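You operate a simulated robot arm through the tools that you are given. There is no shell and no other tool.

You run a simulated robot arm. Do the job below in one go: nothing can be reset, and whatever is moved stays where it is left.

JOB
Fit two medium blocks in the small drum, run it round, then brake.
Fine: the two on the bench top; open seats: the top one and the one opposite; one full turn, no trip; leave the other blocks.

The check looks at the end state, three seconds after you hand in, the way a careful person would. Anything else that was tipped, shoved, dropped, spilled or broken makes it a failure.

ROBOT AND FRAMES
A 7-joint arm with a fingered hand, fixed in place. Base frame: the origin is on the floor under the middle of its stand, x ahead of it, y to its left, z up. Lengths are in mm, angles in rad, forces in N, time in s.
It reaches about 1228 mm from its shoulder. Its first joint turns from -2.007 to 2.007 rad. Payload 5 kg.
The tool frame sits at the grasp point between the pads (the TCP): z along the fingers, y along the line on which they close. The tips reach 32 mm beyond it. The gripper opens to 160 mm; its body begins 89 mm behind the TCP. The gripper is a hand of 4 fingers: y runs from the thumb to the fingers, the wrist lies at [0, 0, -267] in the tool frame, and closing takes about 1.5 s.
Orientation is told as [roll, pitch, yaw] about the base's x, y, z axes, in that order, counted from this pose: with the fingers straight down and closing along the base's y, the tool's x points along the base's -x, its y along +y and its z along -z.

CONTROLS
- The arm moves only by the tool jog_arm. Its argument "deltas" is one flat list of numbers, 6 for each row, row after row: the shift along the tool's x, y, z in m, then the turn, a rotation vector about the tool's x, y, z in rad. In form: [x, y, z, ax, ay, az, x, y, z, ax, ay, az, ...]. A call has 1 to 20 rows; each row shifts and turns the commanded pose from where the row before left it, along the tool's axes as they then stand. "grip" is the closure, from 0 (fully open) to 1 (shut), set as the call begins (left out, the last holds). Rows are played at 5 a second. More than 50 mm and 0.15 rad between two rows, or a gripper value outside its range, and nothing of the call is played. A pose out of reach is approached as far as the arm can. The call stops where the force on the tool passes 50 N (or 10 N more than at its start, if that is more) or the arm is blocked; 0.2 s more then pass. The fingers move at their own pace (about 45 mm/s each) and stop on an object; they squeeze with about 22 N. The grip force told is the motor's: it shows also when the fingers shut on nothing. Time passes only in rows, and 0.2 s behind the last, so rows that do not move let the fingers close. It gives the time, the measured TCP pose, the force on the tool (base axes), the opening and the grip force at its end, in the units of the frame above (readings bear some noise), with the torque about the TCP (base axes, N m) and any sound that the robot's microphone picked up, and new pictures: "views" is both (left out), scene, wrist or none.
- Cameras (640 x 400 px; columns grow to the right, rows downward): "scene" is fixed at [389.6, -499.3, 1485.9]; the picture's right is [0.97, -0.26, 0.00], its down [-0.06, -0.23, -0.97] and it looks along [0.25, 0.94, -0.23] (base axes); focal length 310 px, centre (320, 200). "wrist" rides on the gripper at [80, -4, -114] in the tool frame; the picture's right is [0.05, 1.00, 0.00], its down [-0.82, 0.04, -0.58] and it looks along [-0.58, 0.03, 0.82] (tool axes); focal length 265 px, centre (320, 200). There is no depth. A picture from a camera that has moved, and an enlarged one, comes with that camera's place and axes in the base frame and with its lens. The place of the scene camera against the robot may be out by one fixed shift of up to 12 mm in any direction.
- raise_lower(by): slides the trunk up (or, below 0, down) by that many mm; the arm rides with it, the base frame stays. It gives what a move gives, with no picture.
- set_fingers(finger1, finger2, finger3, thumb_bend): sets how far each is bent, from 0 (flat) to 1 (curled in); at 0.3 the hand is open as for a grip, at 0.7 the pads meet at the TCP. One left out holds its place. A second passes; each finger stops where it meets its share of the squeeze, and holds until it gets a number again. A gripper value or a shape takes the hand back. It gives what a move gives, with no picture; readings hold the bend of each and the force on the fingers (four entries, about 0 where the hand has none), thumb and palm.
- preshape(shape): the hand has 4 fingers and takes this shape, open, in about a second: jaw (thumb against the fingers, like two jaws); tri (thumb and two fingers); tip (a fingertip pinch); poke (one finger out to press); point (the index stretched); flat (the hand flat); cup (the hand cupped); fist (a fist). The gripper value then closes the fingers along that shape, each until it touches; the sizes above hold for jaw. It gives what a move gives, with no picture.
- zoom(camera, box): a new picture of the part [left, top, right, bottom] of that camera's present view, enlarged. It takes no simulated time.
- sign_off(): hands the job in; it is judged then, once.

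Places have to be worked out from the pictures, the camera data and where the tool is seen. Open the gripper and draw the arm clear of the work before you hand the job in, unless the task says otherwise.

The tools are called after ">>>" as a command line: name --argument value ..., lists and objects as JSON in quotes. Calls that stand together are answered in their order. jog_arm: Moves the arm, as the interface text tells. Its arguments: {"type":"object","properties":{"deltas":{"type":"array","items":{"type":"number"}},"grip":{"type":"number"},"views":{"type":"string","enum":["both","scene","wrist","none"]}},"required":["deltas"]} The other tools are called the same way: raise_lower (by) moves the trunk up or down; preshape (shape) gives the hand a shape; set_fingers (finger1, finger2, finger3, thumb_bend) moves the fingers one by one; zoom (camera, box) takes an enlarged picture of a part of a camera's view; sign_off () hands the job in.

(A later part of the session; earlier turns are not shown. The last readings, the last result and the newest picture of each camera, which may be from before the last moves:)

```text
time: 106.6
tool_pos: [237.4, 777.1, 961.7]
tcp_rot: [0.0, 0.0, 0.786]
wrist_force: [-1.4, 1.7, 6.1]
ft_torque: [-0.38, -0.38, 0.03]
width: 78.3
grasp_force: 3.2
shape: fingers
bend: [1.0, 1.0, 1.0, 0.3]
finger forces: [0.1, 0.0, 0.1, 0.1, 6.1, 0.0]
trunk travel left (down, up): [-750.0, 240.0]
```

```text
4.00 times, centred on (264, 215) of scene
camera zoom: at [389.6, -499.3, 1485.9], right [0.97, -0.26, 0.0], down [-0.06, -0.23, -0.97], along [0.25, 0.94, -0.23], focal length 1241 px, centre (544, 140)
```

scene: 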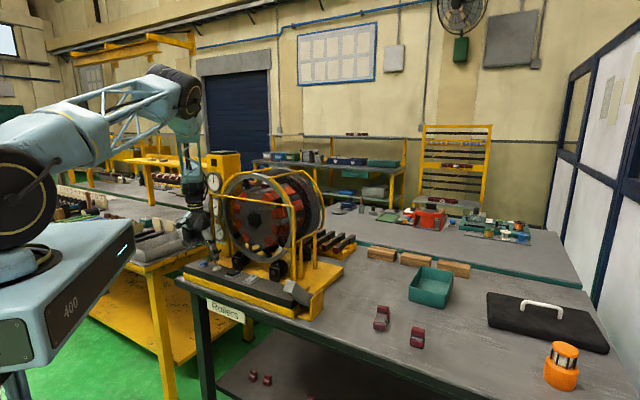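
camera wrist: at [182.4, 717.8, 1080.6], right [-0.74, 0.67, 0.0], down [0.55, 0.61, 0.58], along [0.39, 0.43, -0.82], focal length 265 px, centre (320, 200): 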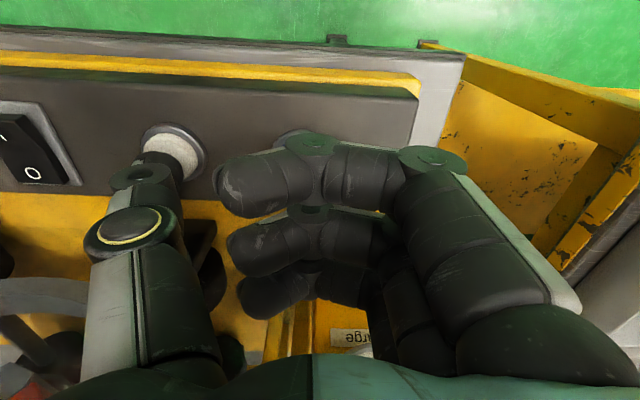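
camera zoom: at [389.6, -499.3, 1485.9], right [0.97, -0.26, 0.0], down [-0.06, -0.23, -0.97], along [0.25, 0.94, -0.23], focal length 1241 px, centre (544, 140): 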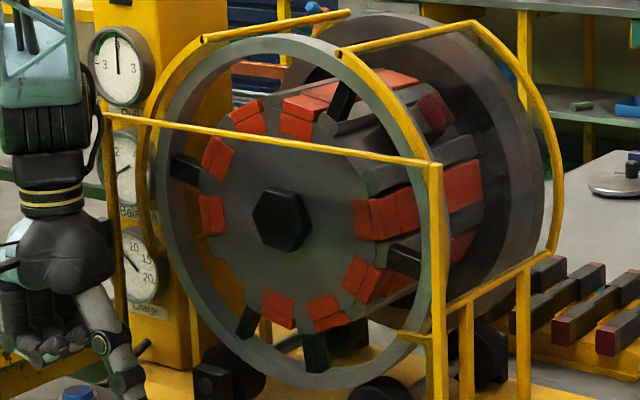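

At about 311°, with roughly 49° left and some coast after release. I'll hold 1.4 s more, then lift off, ending just past a full turn.

>>> jog_arm --deltas '[0, 0, 0, 0, 0, 0, 0, 0, 0, 0, 0, 0, 0, 0, 0, 0, 0, 0, 0, 0, 0, 0, 0, 0, 0, 0, 0, 0, 0, 0, 0, 0, 0, 0, 0, 0, 0, 0, 0, 0, 0, 0, 0, 0, -0.012, 0, 0, 0, 0, 0, -0.02, 0, 0, 0, 0, 0, -0.02, 0, 0, 0, 0, 0, -0.02, 0, 0, 0]' --views "scene"

>>> zoom --camera "scene" --box '[205, 145, 310, 265]'

>>> zoom --camera "scene" --box '[218, 165, 310, 265]'

>>> zoom --camera "scene" --box '[208, 192, 224, 242]'

```text
time: 109.0
tool_pos: [235.4, 778.8, 1032.4]
tcp_rot: [0.002, 0.002, 0.785]
wrist_force: [-0.4, -0.3, -0.2]
ft_torque: [0.0, -0.02, 0.05]
width: 78.3
grasp_force: 0.1
shape: fingers
bend: [1.0, 1.0, 1.0, 0.3]
finger forces: [0.0, 0.0, 0.0, 0.0, 0.1, 0.1]
trunk travel left (down, up): [-750.0, 240.0]
```

scene: 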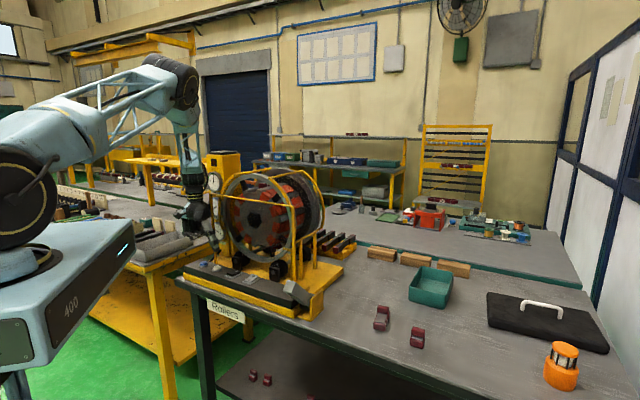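

```text
3.33 times, centred on (258, 205) of scene
camera zoom: at [389.6, -499.3, 1485.9], right [0.97, -0.26, 0.0], down [-0.06, -0.23, -0.97], along [0.25, 0.94, -0.23], focal length 1034 px, centre (528, 183)
```

zoom: 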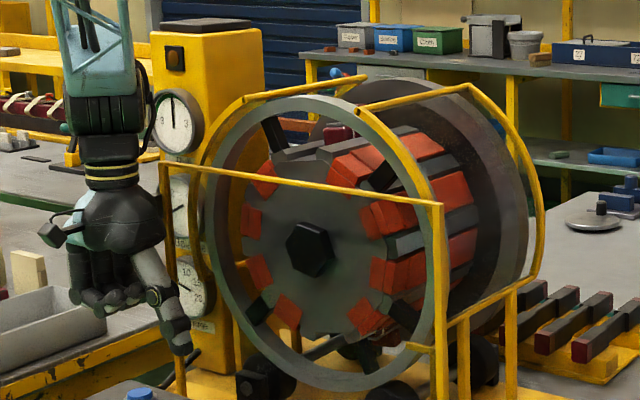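

```text
4.00 times, centred on (264, 215) of scene
camera zoom: at [389.6, -499.3, 1485.9], right [0.97, -0.26, 0.0], down [-0.06, -0.23, -0.97], along [0.25, 0.94, -0.23], focal length 1241 px, centre (544, 140)
```

zoom: 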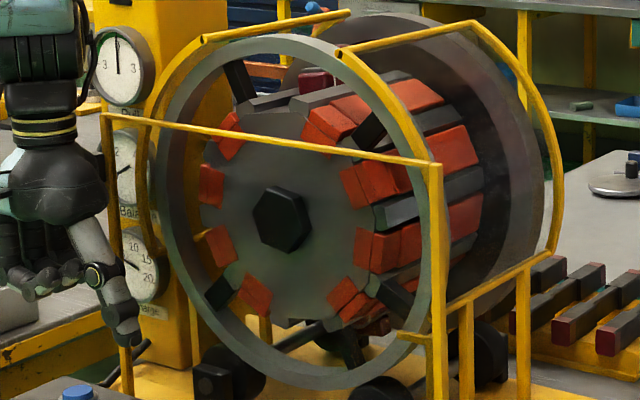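

```text
8.00 times, centred on (216, 217) of scene
camera zoom: at [389.6, -499.3, 1485.9], right [0.97, -0.26, 0.0], down [-0.06, -0.23, -0.97], along [0.25, 0.94, -0.23], focal length 2483 px, centre (1152, 64)
```

zoom: 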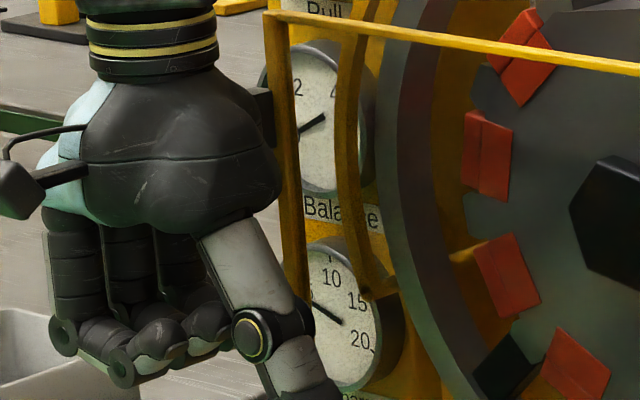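

One full turn is done, about 5° past the starting mark, with Charge about 5, Balance and Pull at 0, and the trip lamp dark. Now the brake: I'll raise up and move over to look closely at the grey lever at the right end of the panel.

>>> jog_arm --deltas '[0, 0, -0.0425, 0, 0, 0, 0, 0, -0.0425, 0, 0, 0, 0, 0, -0.0425, 0, 0, 0, 0, 0, -0.0425, 0, 0, 0, 0.007, -0.0467, 0, 0, 0, 0, 0.007, -0.0467, 0, 0, 0, 0, 0.007, -0.0467, 0, 0, 0, 0, 0.007, -0.0467, 0, 0, 0, 0, 0.007, -0.0467, 0, 0, 0, 0, 0.007, -0.0467, 0, 0, 0, 0, 0.007, -0.0467, 0, 0, 0, 0, 0.007, -0.0467, 0, 0, 0, 0, 0.007, -0.0467, 0, 0, 0, 0, 0.007, -0.0467, 0, 0, 0, 0, 0.007, -0.0467, 0, 0, 0, 0]'

>>> zoom --camera "wrist" --box '[200, 20, 440, 220]'

>>> zoom --camera "scene" --box '[270, 265, 330, 330]'

```text
time: 112.2
tool_pos: [547.3, 361.0, 1203.6]
tcp_rot: [0.0, 0.0, 0.785]
wrist_force: [-0.9, 0.3, -0.2]
ft_torque: [0.05, -0.01, 0.0]
width: 78.1
grasp_force: 0.0
shape: fingers
bend: [1.0, 1.0, 1.0, 0.3]
finger forces: [0.0, 0.1, 0.1, 0.1, 0.2, 0.0]
trunk travel left (down, up): [-750.0, 240.0]
camera wrist: at [493.5, 301.0, 1316.0], right [-0.74, 0.67, 0.0], down [0.55, 0.61, 0.58], along [0.39, 0.43, -0.82], focal length 265 px, centre (320, 200)
```

scene: 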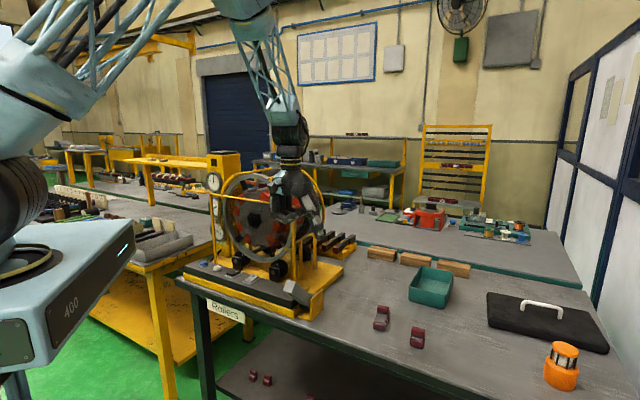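
wrist: 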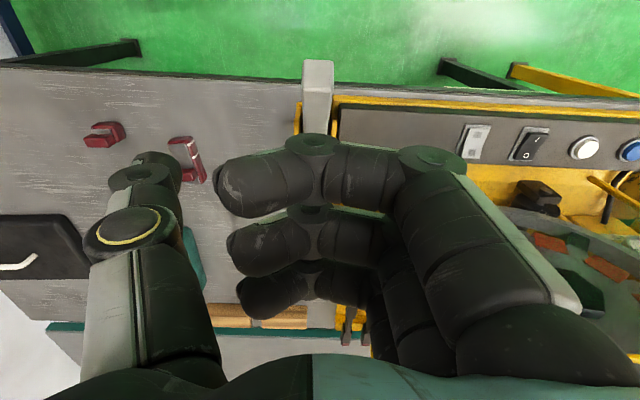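

```text
2.00 times, centred on (320, 120) of wrist
camera zoom: at [493.5, 301.0, 1316.0], right [-0.74, 0.67, 0.0], down [0.55, 0.61, 0.58], along [0.39, 0.43, -0.82], focal length 531 px, centre (320, 360)
```

zoom: 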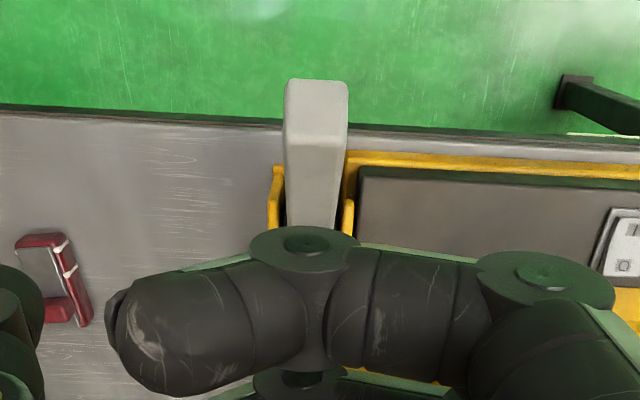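

```text
6.15 times, centred on (300, 298) of scene
camera zoom: at [389.6, -499.3, 1485.9], right [0.97, -0.26, 0.0], down [-0.06, -0.23, -0.97], along [0.25, 0.94, -0.23], focal length 1910 px, centre (443, -400)
```

zoom: 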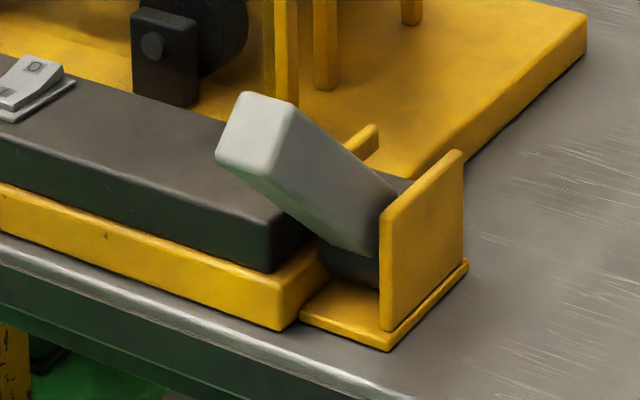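

The lever is a stout grey arm pivoting in its yellow bracket, tilted up about 45° toward the front, most likely the mechanical brake. I'll bring the thumb above its outer end and look before touching it.

>>> jog_arm --deltas '[0.0037, 0.0436, 0, 0, 0, 0, 0.0036, 0.0436, 0, 0, 0, 0, 0, 0, 0.04, 0, 0, 0, 0, 0, 0.035, 0, 0, 0, 0, 0, 0.025, 0, 0, 0]'

>>> zoom --camera "wrist" --box '[60, 20, 260, 220]'

>>> zoom --camera "scene" --box '[255, 230, 335, 325]'

```text
time: 113.4
tool_pos: [479.4, 418.1, 1101.5]
tcp_rot: [0.0, 0.002, 0.786]
wrist_force: [0.2, -0.1, 0.2]
ft_torque: [-0.02, 0.06, 0.0]
width: 78.3
grasp_force: 0.1
shape: fingers
bend: [1.0, 1.0, 1.0, 0.3]
finger forces: [0.1, 0.1, 0.0, 0.0, 0.0, 0.0]
trunk travel left (down, up): [-750.0, 240.0]
camera wrist: at [426.4, 358.1, 1214.5], right [-0.74, 0.67, 0.0], down [0.55, 0.61, 0.58], along [0.39, 0.43, -0.82], focal length 265 px, centre (320, 200)
```

scene: 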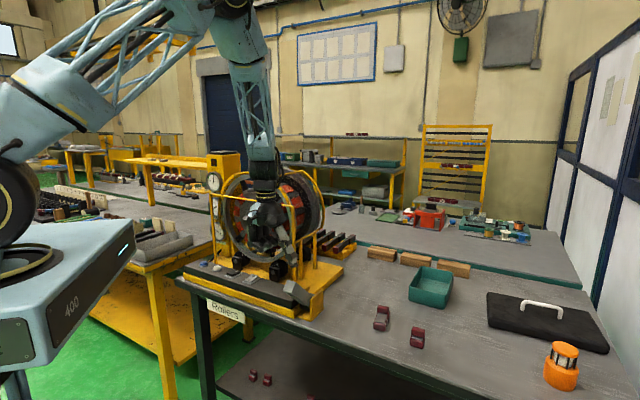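
wrist: 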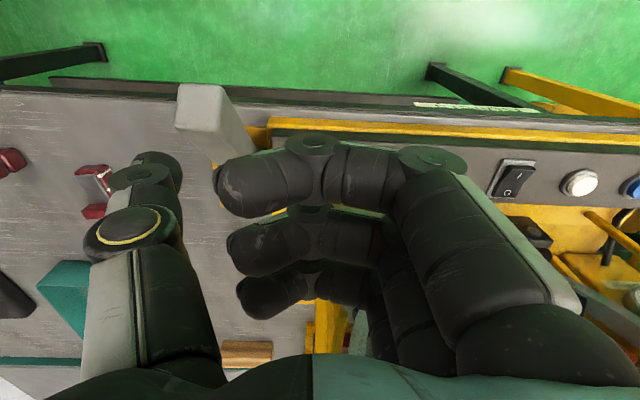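

```text
2.00 times, centred on (160, 120) of wrist
camera zoom: at [426.4, 358.1, 1214.5], right [-0.74, 0.67, 0.0], down [0.55, 0.61, 0.58], along [0.39, 0.43, -0.82], focal length 531 px, centre (640, 360)
```

zoom: 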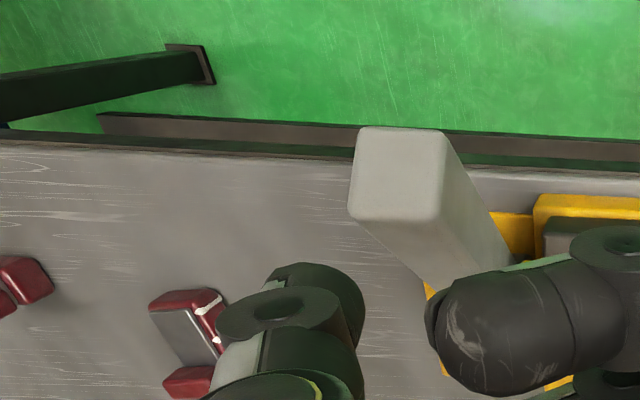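

```text
4.21 times, centred on (295, 278) of scene
camera zoom: at [389.6, -499.3, 1485.9], right [0.97, -0.26, 0.0], down [-0.06, -0.23, -0.97], along [0.25, 0.94, -0.23], focal length 1307 px, centre (425, -126)
```

zoom: 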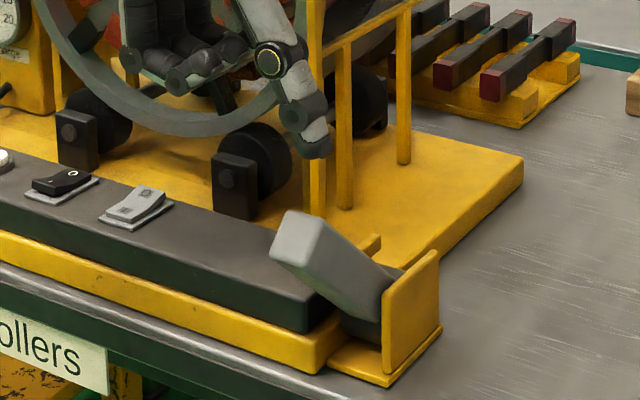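

The lever's end face centre is at about u=135, v=616, z=1012, and the thumb is directly in line. I'll shift 15 mm in +v to land on its upper face and descend to just above it.

>>> jog_arm --deltas '[-0.015, 0, 0.02, 0, 0, 0, 0, 0, 0.025, 0, 0, 0]'

>>> zoom --camera "wrist" --box '[60, 20, 260, 220]'

>>> zoom --camera "scene" --box '[255, 230, 335, 325]'

```text
time: 114.0
tool_pos: [488.9, 426.2, 1057.2]
tcp_rot: [0.0, 0.0, 0.786]
wrist_force: [0.1, 0.3, 0.0]
ft_torque: [0.01, -0.01, 0.01]
width: 78.3
grasp_force: 0.0
shape: fingers
bend: [1.0, 1.0, 1.0, 0.3]
finger forces: [0.1, 0.0, 0.1, 0.0, 0.1, 0.0]
trunk travel left (down, up): [-750.0, 240.0]
camera wrist: at [435.5, 367.2, 1171.4], right [-0.74, 0.67, 0.0], down [0.55, 0.61, 0.58], along [0.39, 0.43, -0.82], focal length 265 px, centre (320, 200)
```

scene: 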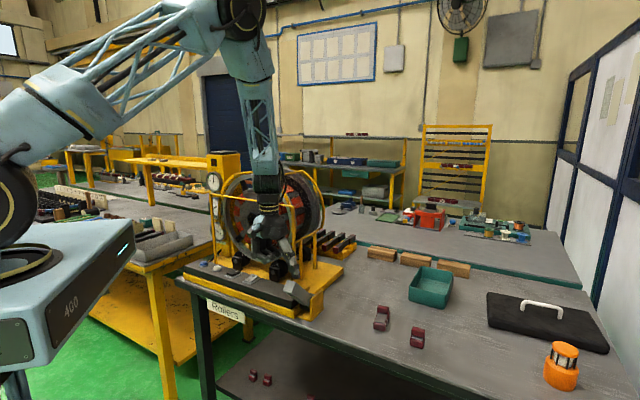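
wrist: 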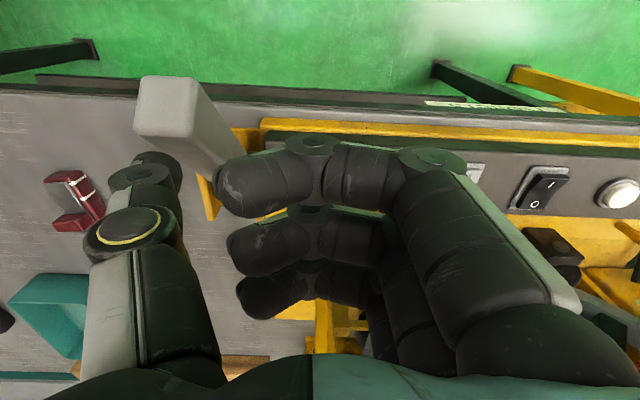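

```text
2.00 times, centred on (160, 120) of wrist
camera zoom: at [435.5, 367.2, 1171.4], right [-0.74, 0.67, 0.0], down [0.55, 0.61, 0.58], along [0.39, 0.43, -0.82], focal length 531 px, centre (640, 360)
```

zoom: 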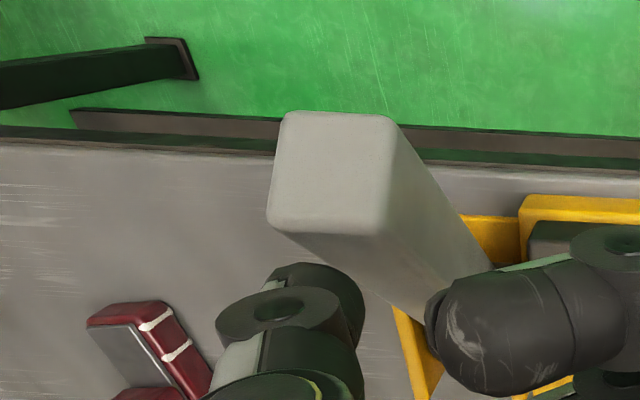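

```text
4.21 times, centred on (295, 278) of scene
camera zoom: at [389.6, -499.3, 1485.9], right [0.97, -0.26, 0.0], down [-0.06, -0.23, -0.97], along [0.25, 0.94, -0.23], focal length 1307 px, centre (425, -126)
```

zoom: 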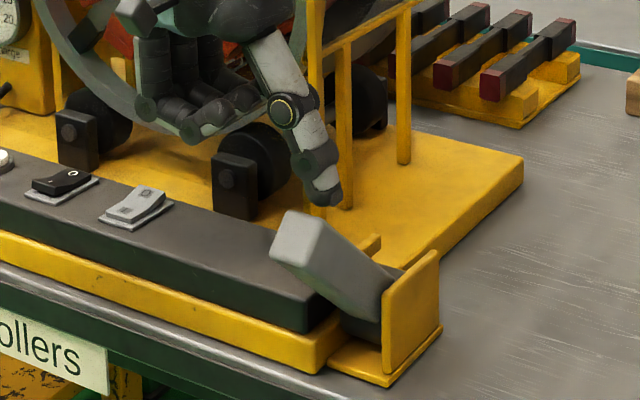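

The thumb tip is about 14 mm above the lever's upper face. I'll lower gently in small steps and watch for contact.

>>> jog_arm --deltas '[0, 0, 0.006, 0, 0, 0, 0, 0, 0.005, 0, 0, 0, 0, 0, 0.004, 0, 0, 0]' --views "none"

>>> zoom --camera "scene" --box '[255, 230, 335, 325]'

```text
time: 114.8
tool_pos: [490.3, 426.9, 1043.7]
tcp_rot: [0.002, 0.0, 0.785]
wrist_force: [0.0, 2.0, 3.4]
ft_torque: [-0.17, -0.23, 0.16]
width: 78.5
grasp_force: 1.1
shape: fingers
bend: [1.0, 1.0, 1.0, 0.3]
finger forces: [0.0, 0.0, 0.1, 0.1, 3.3, 0.0]
trunk travel left (down, up): [-750.0, 240.0]
```

```text
4.21 times, centred on (295, 278) of scene
camera zoom: at [389.6, -499.3, 1485.9], right [0.97, -0.26, 0.0], down [-0.06, -0.23, -0.97], along [0.25, 0.94, -0.23], focal length 1307 px, centre (425, -126)
```

zoom: 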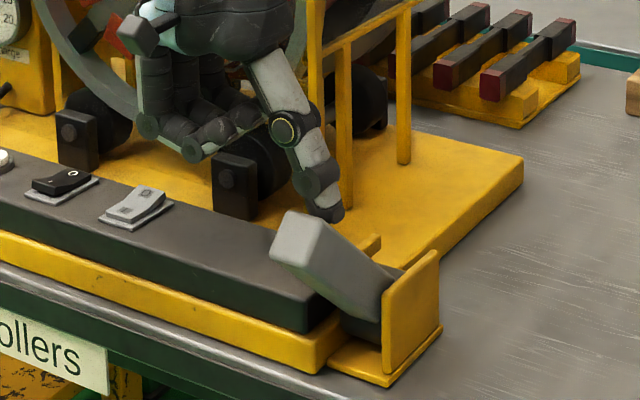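

Light contact at 3.4 N. I'll press further in 4 mm steps and see whether the lever yields.

>>> jog_arm --deltas '[0, 0, 0.004, 0, 0, 0, 0, 0, 0.004, 0, 0, 0]' --views "none"

>>> zoom --camera "scene" --box '[255, 230, 335, 325]'

```text
time: 115.4
tool_pos: [488.8, 429.5, 1037.0]
tcp_rot: [0.001, -0.004, 0.786]
wrist_force: [3.1, 10.0, 22.9]
ft_torque: [-1.4, -1.49, 0.87]
width: 80.4
grasp_force: 11.5
shape: fingers
bend: [1.0, 1.0, 1.0, 0.28]
finger forces: [0.0, 0.0, 0.0, 0.0, 22.4, 0.0]
trunk travel left (down, up): [-750.0, 240.0]
```

```text
4.21 times, centred on (295, 278) of scene
camera zoom: at [389.6, -499.3, 1485.9], right [0.97, -0.26, 0.0], down [-0.06, -0.23, -0.97], along [0.25, 0.94, -0.23], focal length 1307 px, centre (425, -126)
```

zoom: 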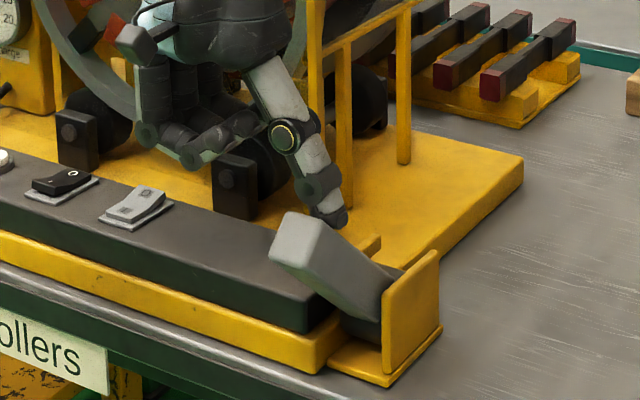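

At 23 N the lever doesn't give downward, so it's against its stop; it likely has to be thrown the other way, up and back. I'll back off and inspect the bracket from another angle before trying.

>>> jog_arm --deltas '[0, 0, -0.02, 0, 0, 0, 0, 0, -0.04, 0, 0, 0, 0, 0, -0.05, 0, 0, 0, 0, 0, -0.05, 0, 0, 0]'

>>> zoom --camera "scene" --box '[275, 270, 325, 325]'

>>> zoom --camera "scene" --box '[205, 145, 310, 265]'

```text
time: 116.4
tool_pos: [488.7, 425.8, 1197.5]
tcp_rot: [-0.001, 0.0, 0.785]
wrist_force: [0.4, -0.1, 0.4]
ft_torque: [0.03, 0.0, 0.01]
width: 78.5
grasp_force: 0.0
shape: fingers
bend: [1.0, 1.0, 1.0, 0.3]
finger forces: [0.0, 0.0, 0.1, 0.0, 0.0, 0.0]
trunk travel left (down, up): [-750.0, 240.0]
camera wrist: at [435.2, 365.7, 1310.7], right [-0.74, 0.67, 0.0], down [0.55, 0.61, 0.58], along [0.39, 0.43, -0.82], focal length 265 px, centre (320, 200)
```

scene: 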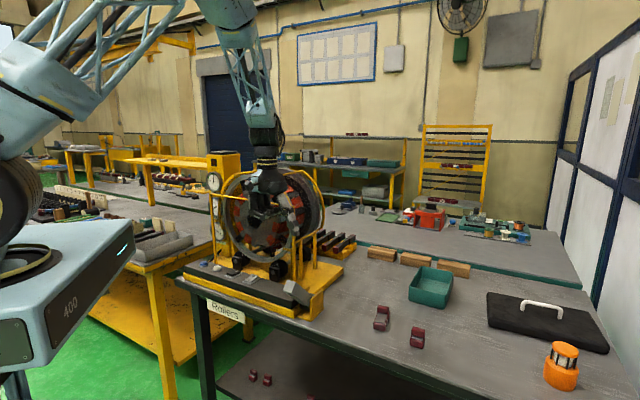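
wrist: 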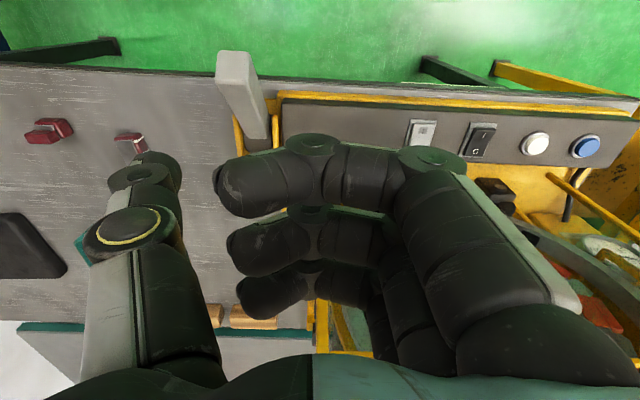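

```text
7.27 times, centred on (300, 298) of scene
camera zoom: at [389.6, -499.3, 1485.9], right [0.97, -0.26, 0.0], down [-0.06, -0.23, -0.97], along [0.25, 0.94, -0.23], focal length 2257 px, centre (466, -509)
```

zoom: 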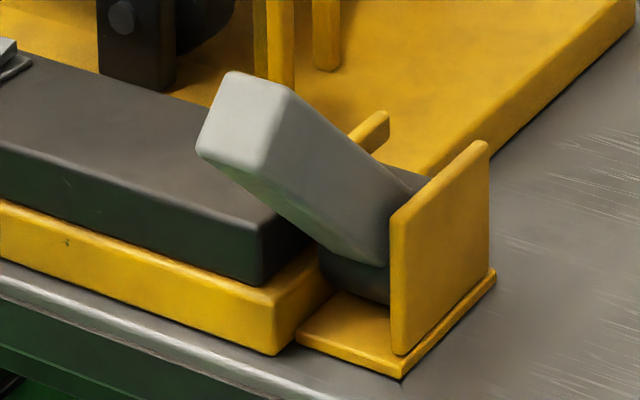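

```text
3.33 times, centred on (258, 205) of scene
camera zoom: at [389.6, -499.3, 1485.9], right [0.97, -0.26, 0.0], down [-0.06, -0.23, -0.97], along [0.25, 0.94, -0.23], focal length 1034 px, centre (528, 183)
```

zoom: 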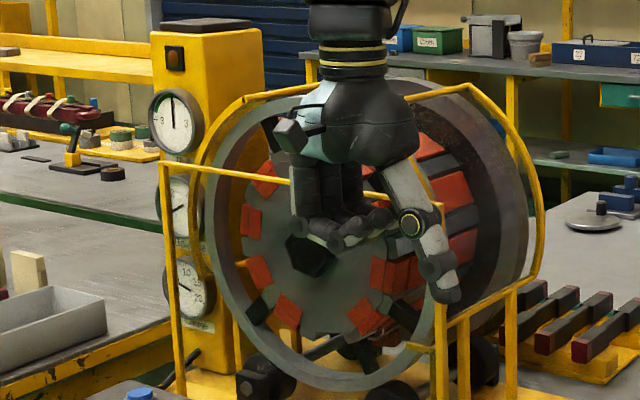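

The lever is still leaning forward and nothing tripped. I'll switch to an open jaw shape, centre over the lever, and yaw to −45° so the thumb is on the front side and can push the lever up and back.

>>> preshape --shape "jaw"

>>> jog_arm --deltas '[0, -0.045, 0, 0, 0, 0, 0, -0.0455, 0, 0, 0, 0, 0, 0, 0, 0, 0, 0.1428, 0, 0, 0, 0, 0, 0.1428, 0, 0, 0, 0, 0, 0.1428, 0, 0, 0, 0, 0, 0.1428, 0, 0, 0, 0, 0, 0.1428, 0, 0, 0, 0, 0, 0.1428, 0, 0, 0, 0, 0, 0.1428, 0, 0, 0, 0, 0, 0.1428, 0, 0, 0, 0, 0, 0.1428, 0, 0, 0, 0, 0, 0.1428, 0, 0, 0, 0, 0, 0.1428]' --grip 0.25

>>> zoom --camera "wrist" --box '[180, 0, 460, 240]'

>>> zoom --camera "scene" --box '[255, 190, 365, 325]'

```text
time: 117.3
tool_pos: [491.3, 428.1, 1196.2]
tcp_rot: [-0.001, 0.0, 0.787]
wrist_force: [0.1, 0.3, -0.3]
ft_torque: [0.0, 0.04, 0.01]
width: 140.4
grasp_force: 0.0
shape: jaw
bend: [0.5, 0.5, 0.5, 0.47]
finger forces: [0.0, 0.0, 0.1, 0.0, 0.0, 0.0]
trunk travel left (down, up): [-750.0, 240.0]
```

```text
time: 120.1
tool_pos: [554.2, 363.4, 1196.0]
tcp_rot: [0.002, 0.0, -0.788]
wrist_force: [-0.5, 0.6, 0.5]
ft_torque: [0.01, -0.02, -0.03]
width: 120.8
grasp_force: 0.0
shape: jaw
bend: [0.63, 0.63, 0.63, 0.59]
finger forces: [0.0, 0.0, 0.0, 0.1, 0.1, 0.0]
trunk travel left (down, up): [-750.0, 240.0]
camera wrist: at [494.5, 417.3, 1308.5], right [0.67, 0.74, 0.0], down [0.61, -0.55, 0.58], along [0.43, -0.39, -0.82], focal length 265 px, centre (320, 200)
```

scene: 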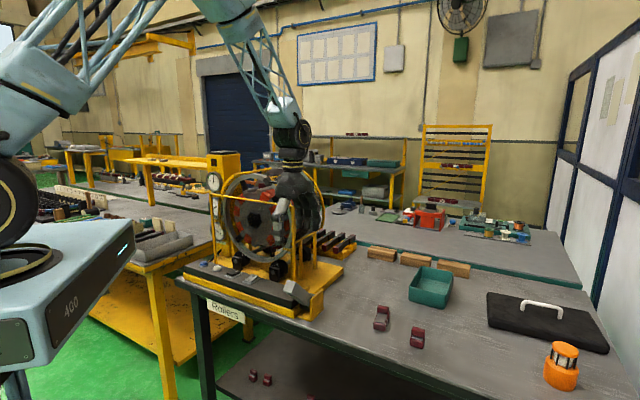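
wrist: 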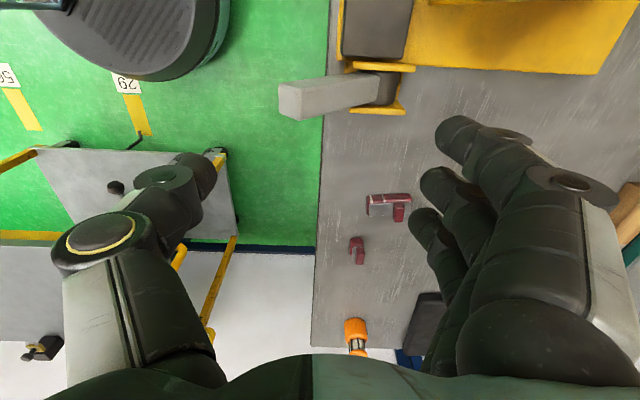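

```text
1.67 times, centred on (320, 120) of wrist
camera zoom: at [494.5, 417.3, 1308.5], right [0.67, 0.74, 0.0], down [0.61, -0.55, 0.58], along [0.43, -0.39, -0.82], focal length 442 px, centre (320, 333)
```

zoom: 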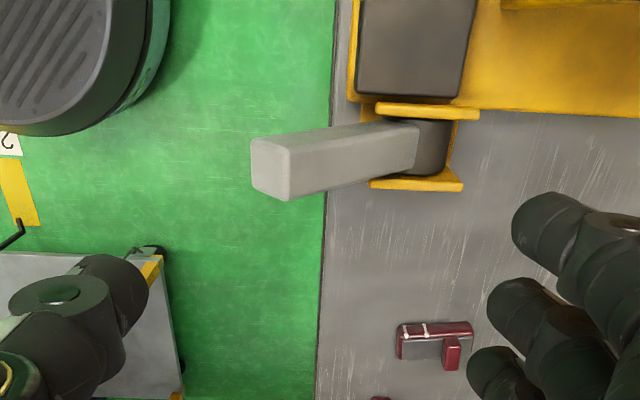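

```text
2.96 times, centred on (310, 258) of scene
camera zoom: at [389.6, -499.3, 1485.9], right [0.97, -0.26, 0.0], down [-0.06, -0.23, -0.97], along [0.25, 0.94, -0.23], focal length 920 px, centre (350, 30)
```

zoom: 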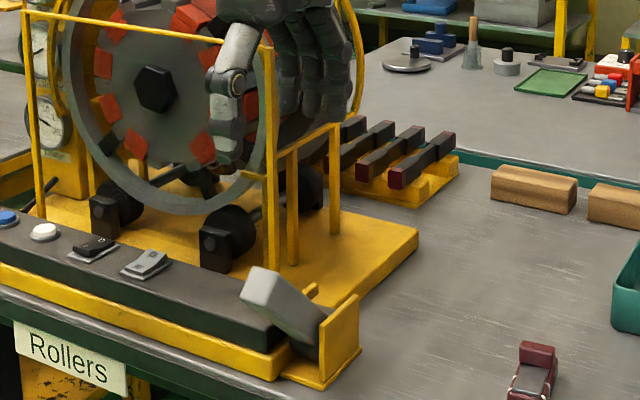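

The bracket spans v≈688–777 with the pivot in its middle at about v=732, so the lever should swing from front to rear. I'll lower with the thumb in front of the lever's end and the fingers behind, without touching yet.

>>> jog_arm --deltas '[0, -0.006, 0.045, 0, 0, 0, 0, 0, 0.045, 0, 0, 0, 0, 0, 0.04, 0, 0, 0, 0, 0, 0.03, 0, 0, 0]'

>>> zoom --camera "wrist" --box '[160, 40, 440, 260]'

>>> zoom --camera "scene" --box '[265, 240, 335, 325]'

```text
time: 121.1
tool_pos: [550.1, 360.6, 1033.5]
tcp_rot: [0.0, 0.001, -0.785]
wrist_force: [0.4, 0.1, -0.1]
ft_torque: [-0.01, 0.02, 0.01]
width: 120.5
grasp_force: 0.1
shape: jaw
bend: [0.63, 0.63, 0.63, 0.59]
finger forces: [0.1, 0.1, 0.1, 0.0, 0.0, 0.1]
trunk travel left (down, up): [-750.0, 240.0]
camera wrist: at [490.5, 413.4, 1146.3], right [0.67, 0.74, 0.0], down [0.61, -0.55, 0.58], along [0.43, -0.39, -0.82], focal length 265 px, centre (320, 200)
```

scene: 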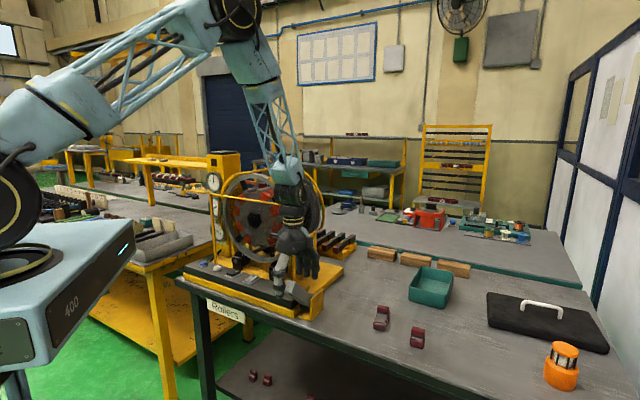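
wrist: 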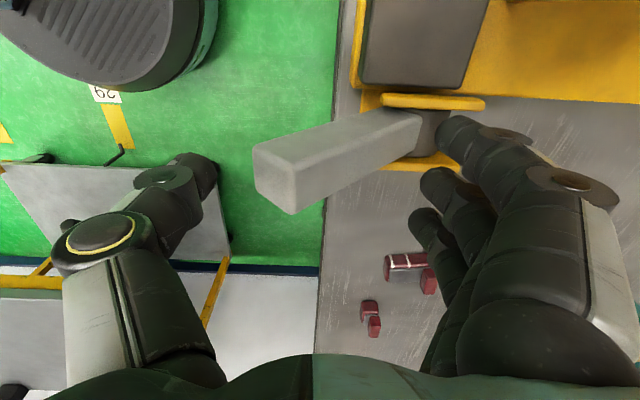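

```text
1.82 times, centred on (300, 150) of wrist
camera zoom: at [490.5, 413.4, 1146.3], right [0.67, 0.74, 0.0], down [0.61, -0.55, 0.58], along [0.43, -0.39, -0.82], focal length 483 px, centre (356, 291)
```

zoom: 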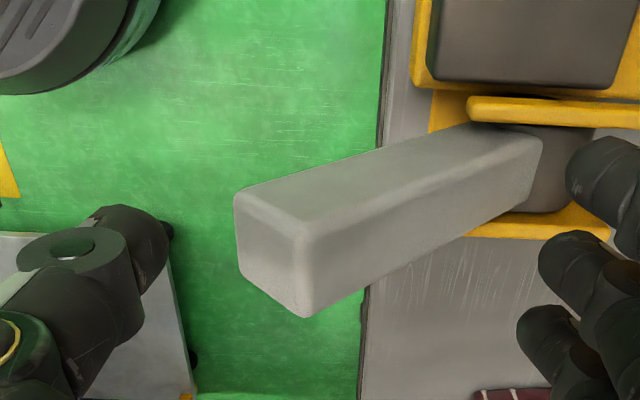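

```text
4.71 times, centred on (300, 282) of scene
camera zoom: at [389.6, -499.3, 1485.9], right [0.97, -0.26, 0.0], down [-0.06, -0.23, -0.97], along [0.25, 0.94, -0.23], focal length 1460 px, centre (414, -188)
```

zoom: 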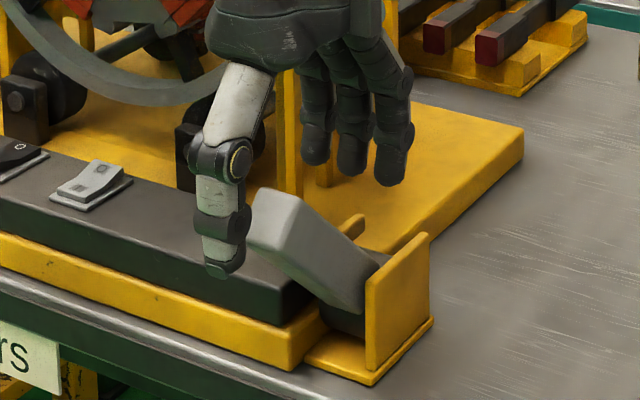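

The lever end sits between thumb and fingers, thumb about 20 mm in front. I'll move toward +v in small steps until the thumb contacts the lever.

>>> jog_arm --deltas '[0, 0.008, 0, 0, 0, 0, 0, 0.008, 0, 0, 0, 0, 0, 0.006, 0, 0, 0, 0, 0, 0.005, 0, 0, 0, 0]' --views "wrist"

>>> zoom --camera "wrist" --box '[160, 40, 440, 260]'

```text
time: 122.1
tool_pos: [569.1, 377.7, 1035.7]
tcp_rot: [0.0, 0.001, -0.785]
wrist_force: [0.8, -0.6, 0.0]
ft_torque: [0.01, 0.0, -0.01]
width: 120.3
grasp_force: 0.0
shape: jaw
bend: [0.63, 0.63, 0.63, 0.59]
finger forces: [0.0, 0.0, 0.0, 0.0, 0.5, 0.0]
trunk travel left (down, up): [-750.0, 240.0]
camera wrist: at [509.0, 432.1, 1148.5], right [0.67, 0.74, 0.0], down [0.61, -0.55, 0.58], along [0.43, -0.39, -0.82], focal length 265 px, centre (320, 200)
```

wrist: 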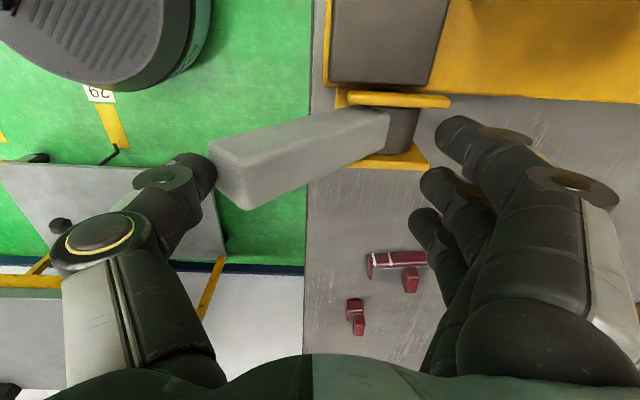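

```text
1.82 times, centred on (300, 150) of wrist
camera zoom: at [509.0, 432.1, 1148.5], right [0.67, 0.74, 0.0], down [0.61, -0.55, 0.58], along [0.43, -0.39, -0.82], focal length 483 px, centre (356, 291)
```

zoom: 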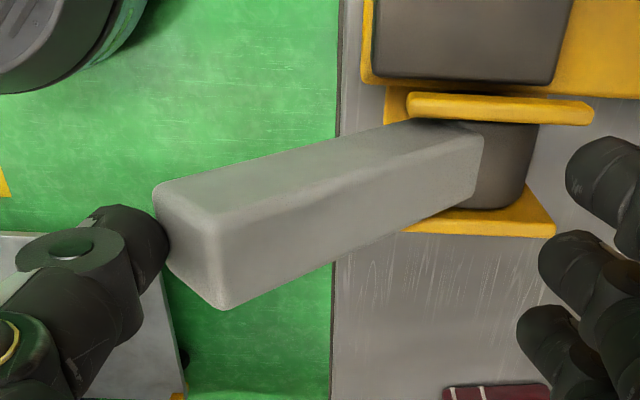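

The thumb is just touching the lever's end face (0.5 N). I'll push on slowly.

>>> jog_arm --deltas '[0, 0.004, 0, 0, 0, 0, 0, 0.004, 0, 0, 0, 0]' --views "wrist"

>>> zoom --camera "wrist" --box '[160, 40, 440, 260]'

```text
time: 122.7
tool_pos: [574.0, 384.1, 1034.8]
tcp_rot: [0.001, 0.001, -0.786]
wrist_force: [-2.4, -1.9, 2.7]
ft_torque: [-0.21, 0.18, -0.05]
width: 120.4
grasp_force: 0.1
shape: jaw
bend: [0.63, 0.63, 0.63, 0.58]
finger forces: [0.1, 0.0, 0.0, 0.0, 4.5, 0.0]
trunk travel left (down, up): [-750.0, 240.0]
camera wrist: at [514.3, 437.0, 1148.6], right [0.67, 0.74, 0.0], down [0.61, -0.55, 0.58], along [0.43, -0.39, -0.82], focal length 265 px, centre (320, 200)
```

wrist: 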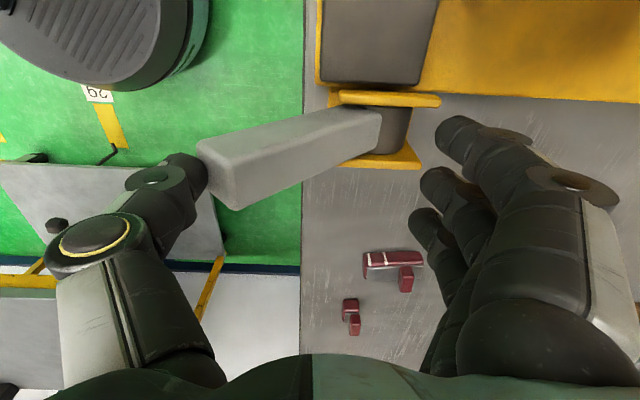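

```text
1.82 times, centred on (300, 150) of wrist
camera zoom: at [514.3, 437.0, 1148.6], right [0.67, 0.74, 0.0], down [0.61, -0.55, 0.58], along [0.43, -0.39, -0.82], focal length 483 px, centre (356, 291)
```

zoom: 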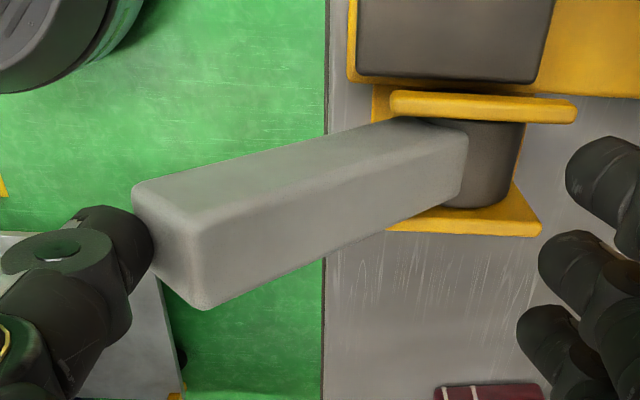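

The thumb is sliding up the sloping end face instead of moving the lever. I'll back off, go 26 mm lower so it catches the lever's lower front corner, and push again.

>>> jog_arm --deltas '[0, -0.012, 0, 0, 0, 0, 0, -0.006, 0, 0, 0, 0, 0, 0, 0.014, 0, 0, 0, 0, 0, 0.012, 0, 0, 0, 0, 0.006, 0, 0, 0, 0]'

>>> zoom --camera "wrist" --box '[160, 40, 440, 260]'

>>> zoom --camera "scene" --box '[265, 240, 335, 325]'

```text
time: 123.9
tool_pos: [564.1, 375.3, 1009.7]
tcp_rot: [-0.002, 0.001, -0.785]
wrist_force: [-0.9, -1.1, -0.4]
ft_torque: [-0.01, 0.03, 0.05]
width: 120.1
grasp_force: 0.0
shape: jaw
bend: [0.63, 0.63, 0.63, 0.59]
finger forces: [0.0, 0.0, 0.0, 0.0, 1.6, 0.1]
trunk travel left (down, up): [-750.0, 240.0]
camera wrist: at [505.2, 428.4, 1122.6], right [0.67, 0.74, 0.0], down [0.61, -0.55, 0.58], along [0.43, -0.39, -0.82], focal length 265 px, centre (320, 200)
```

scene: 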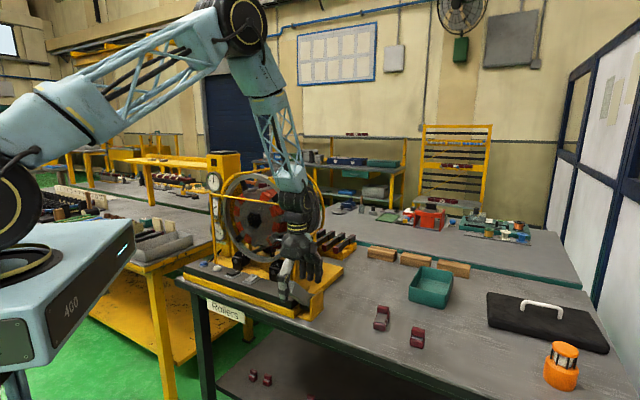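
wrist: 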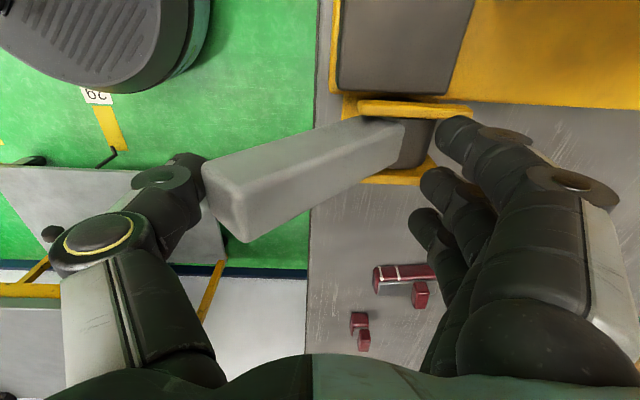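

```text
1.82 times, centred on (300, 150) of wrist
camera zoom: at [505.2, 428.4, 1122.6], right [0.67, 0.74, 0.0], down [0.61, -0.55, 0.58], along [0.43, -0.39, -0.82], focal length 483 px, centre (356, 291)
```

zoom: 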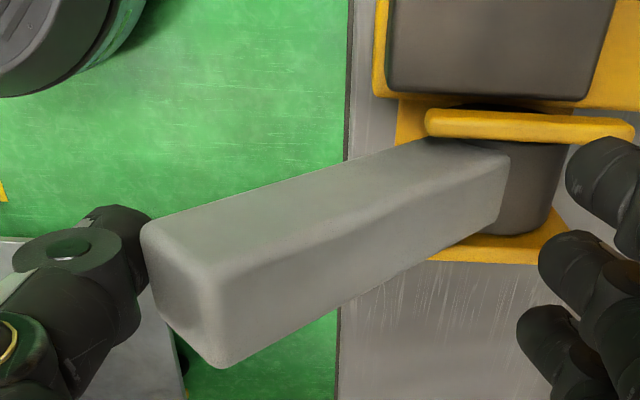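

```text
4.71 times, centred on (300, 282) of scene
camera zoom: at [389.6, -499.3, 1485.9], right [0.97, -0.26, 0.0], down [-0.06, -0.23, -0.97], along [0.25, 0.94, -0.23], focal length 1460 px, centre (414, -188)
```

zoom: 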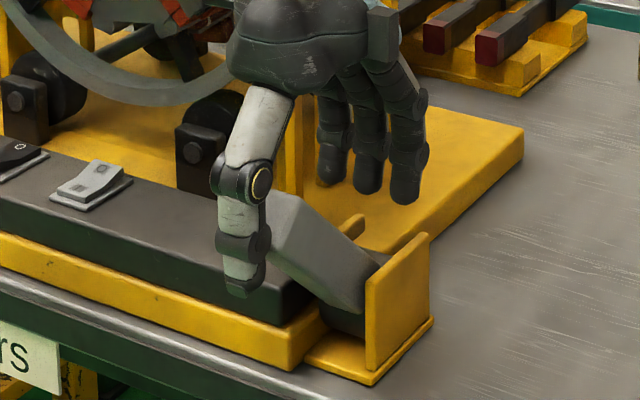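

The thumb is now against the lower front corner (1.6 N). I'll push toward +v and see if the lever rises.

>>> jog_arm --deltas '[-0.002, 0.005, 0, 0, 0, 0, -0.002, 0.005, 0, 0, 0, 0, 0, 0.005, 0, 0, 0, 0]'

>>> zoom --camera "wrist" --box '[160, 40, 440, 260]'

>>> zoom --camera "scene" --box '[265, 240, 335, 325]'

```text
time: 124.7
tool_pos: [577.2, 383.3, 1009.4]
tcp_rot: [0.001, 0.001, -0.785]
wrist_force: [-13.0, -5.0, 9.0]
ft_torque: [-0.42, 0.41, -0.4]
width: 121.4
grasp_force: 0.1
shape: jaw
bend: [0.63, 0.63, 0.63, 0.57]
finger forces: [0.0, 0.1, 0.0, 0.1, 12.4, 0.0]
trunk travel left (down, up): [-750.0, 240.0]
camera wrist: at [517.6, 436.2, 1123.7], right [0.67, 0.74, 0.0], down [0.61, -0.55, 0.58], along [0.43, -0.39, -0.82], focal length 265 px, centre (320, 200)
```

scene: 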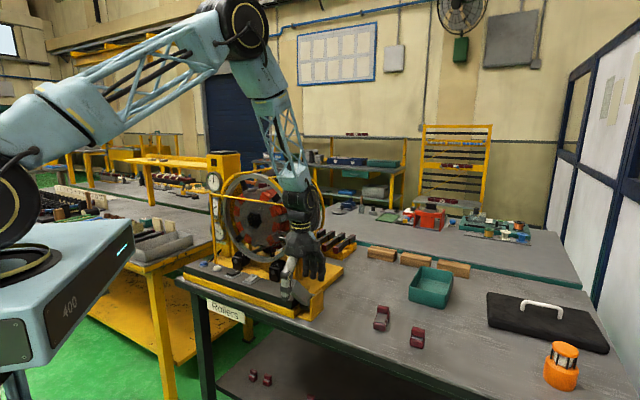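
wrist: 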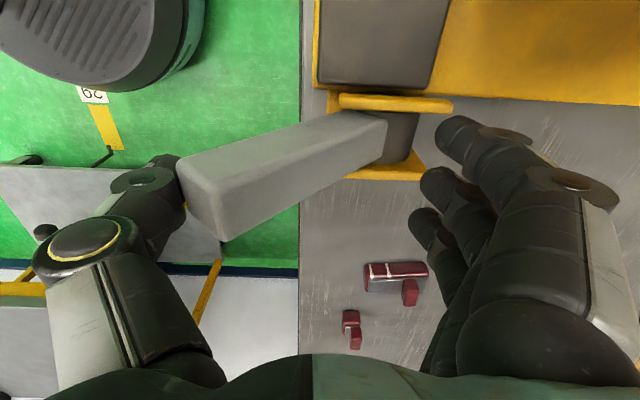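

```text
1.82 times, centred on (300, 150) of wrist
camera zoom: at [517.6, 436.2, 1123.7], right [0.67, 0.74, 0.0], down [0.61, -0.55, 0.58], along [0.43, -0.39, -0.82], focal length 483 px, centre (356, 291)
```

zoom: 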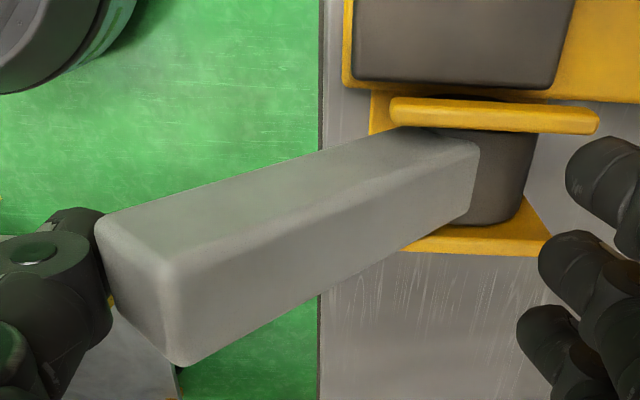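

```text
4.71 times, centred on (300, 282) of scene
camera zoom: at [389.6, -499.3, 1485.9], right [0.97, -0.26, 0.0], down [-0.06, -0.23, -0.97], along [0.25, 0.94, -0.23], focal length 1460 px, centre (414, -188)
```

zoom: 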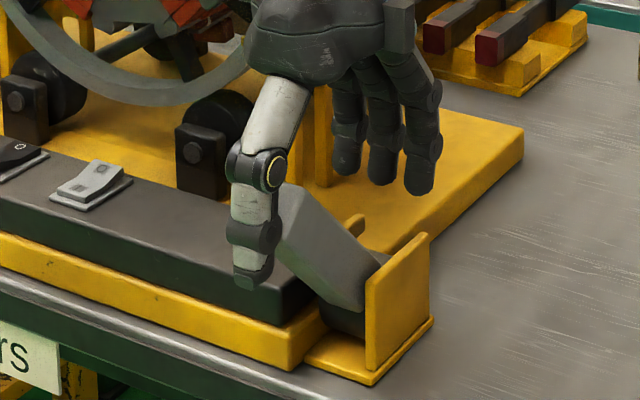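

The lever doesn't move at 12 N from the front either, so it may be a stiff pedal that needs a firm push down, more than a thumb can give. I'll back off, raise, and make a fist for a stronger press.

>>> jog_arm --deltas '[0, -0.015, 0, 0, 0, 0, 0, -0.015, 0, 0, 0, 0, 0, 0, -0.04, 0, 0, 0, 0, 0, -0.05, 0, 0, 0, 0, 0, -0.05, 0, 0, 0, 0, 0, -0.05, 0, 0, 0]' --views "none"

>>> preshape --shape "fist"

>>> jog_arm --deltas '[0, 0, 0, 0, 0, 0, 0, 0, 0, 0, 0, 0]'

>>> zoom --camera "scene" --box '[245, 180, 345, 320]'

```text
time: 126.1
tool_pos: [556.4, 362.5, 1201.8]
tcp_rot: [-0.001, -0.001, -0.785]
wrist_force: [-0.5, -0.3, 0.4]
ft_torque: [0.02, -0.05, 0.0]
width: 120.2
grasp_force: 0.0
shape: jaw
bend: [0.63, 0.63, 0.63, 0.59]
finger forces: [0.0, 0.0, 0.0, 0.1, 0.1, 0.0]
trunk travel left (down, up): [-750.0, 240.0]
```

```text
time: 127.0
tool_pos: [557.0, 362.9, 1200.2]
tcp_rot: [-0.002, 0.0, -0.786]
wrist_force: [-1.2, 0.2, 0.6]
ft_torque: [-0.01, 0.03, 0.01]
width: 0.0
grasp_force: 0.0
shape: fist
bend: [1.0, 1.0, 1.0, 0.54]
finger forces: [0.0, 0.0, 0.0, 0.0, 0.1, 0.1]
trunk travel left (down, up): [-750.0, 240.0]
```

```text
time: 127.6
tool_pos: [557.2, 362.2, 1200.0]
tcp_rot: [0.0, 0.0, -0.785]
wrist_force: [-1.3, -0.4, -1.0]
ft_torque: [0.01, 0.02, -0.02]
width: 0.0
grasp_force: 0.1
shape: fist
bend: [1.0, 1.0, 1.0, 0.54]
finger forces: [0.0, 0.0, 0.1, 0.1, 0.0, 0.0]
trunk travel left (down, up): [-750.0, 240.0]
camera wrist: at [497.8, 416.3, 1313.8], right [0.67, 0.74, 0.0], down [0.61, -0.55, 0.58], along [0.43, -0.39, -0.82], focal length 265 px, centre (320, 200)
```

scene: 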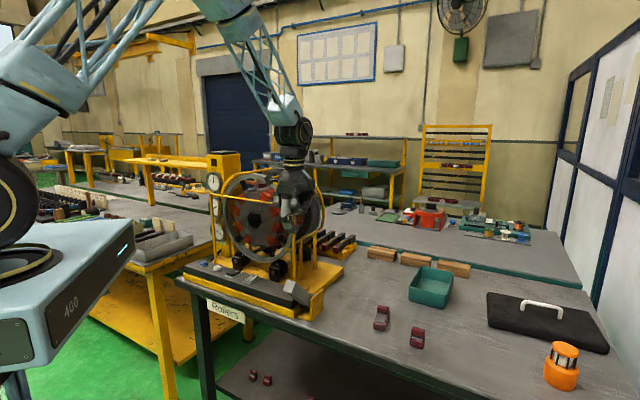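
wrist: 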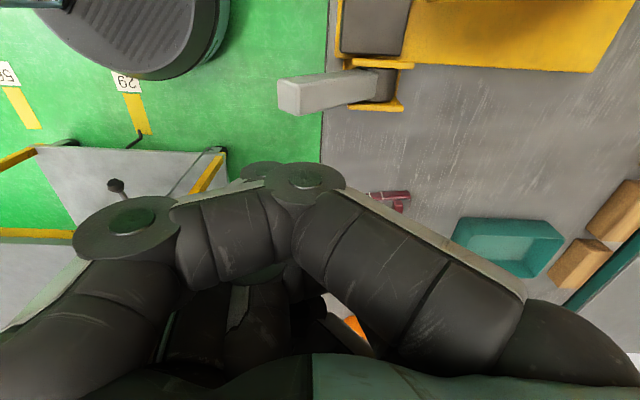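

```text
2.86 times, centred on (295, 250) of scene
camera zoom: at [389.6, -499.3, 1485.9], right [0.97, -0.26, 0.0], down [-0.06, -0.23, -0.97], along [0.25, 0.94, -0.23], focal length 887 px, centre (391, 57)
```

zoom: 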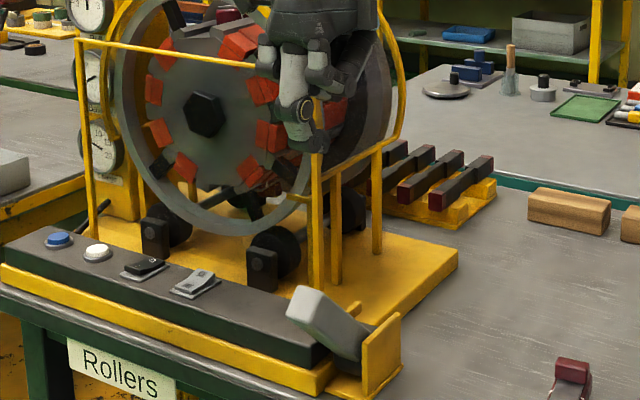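

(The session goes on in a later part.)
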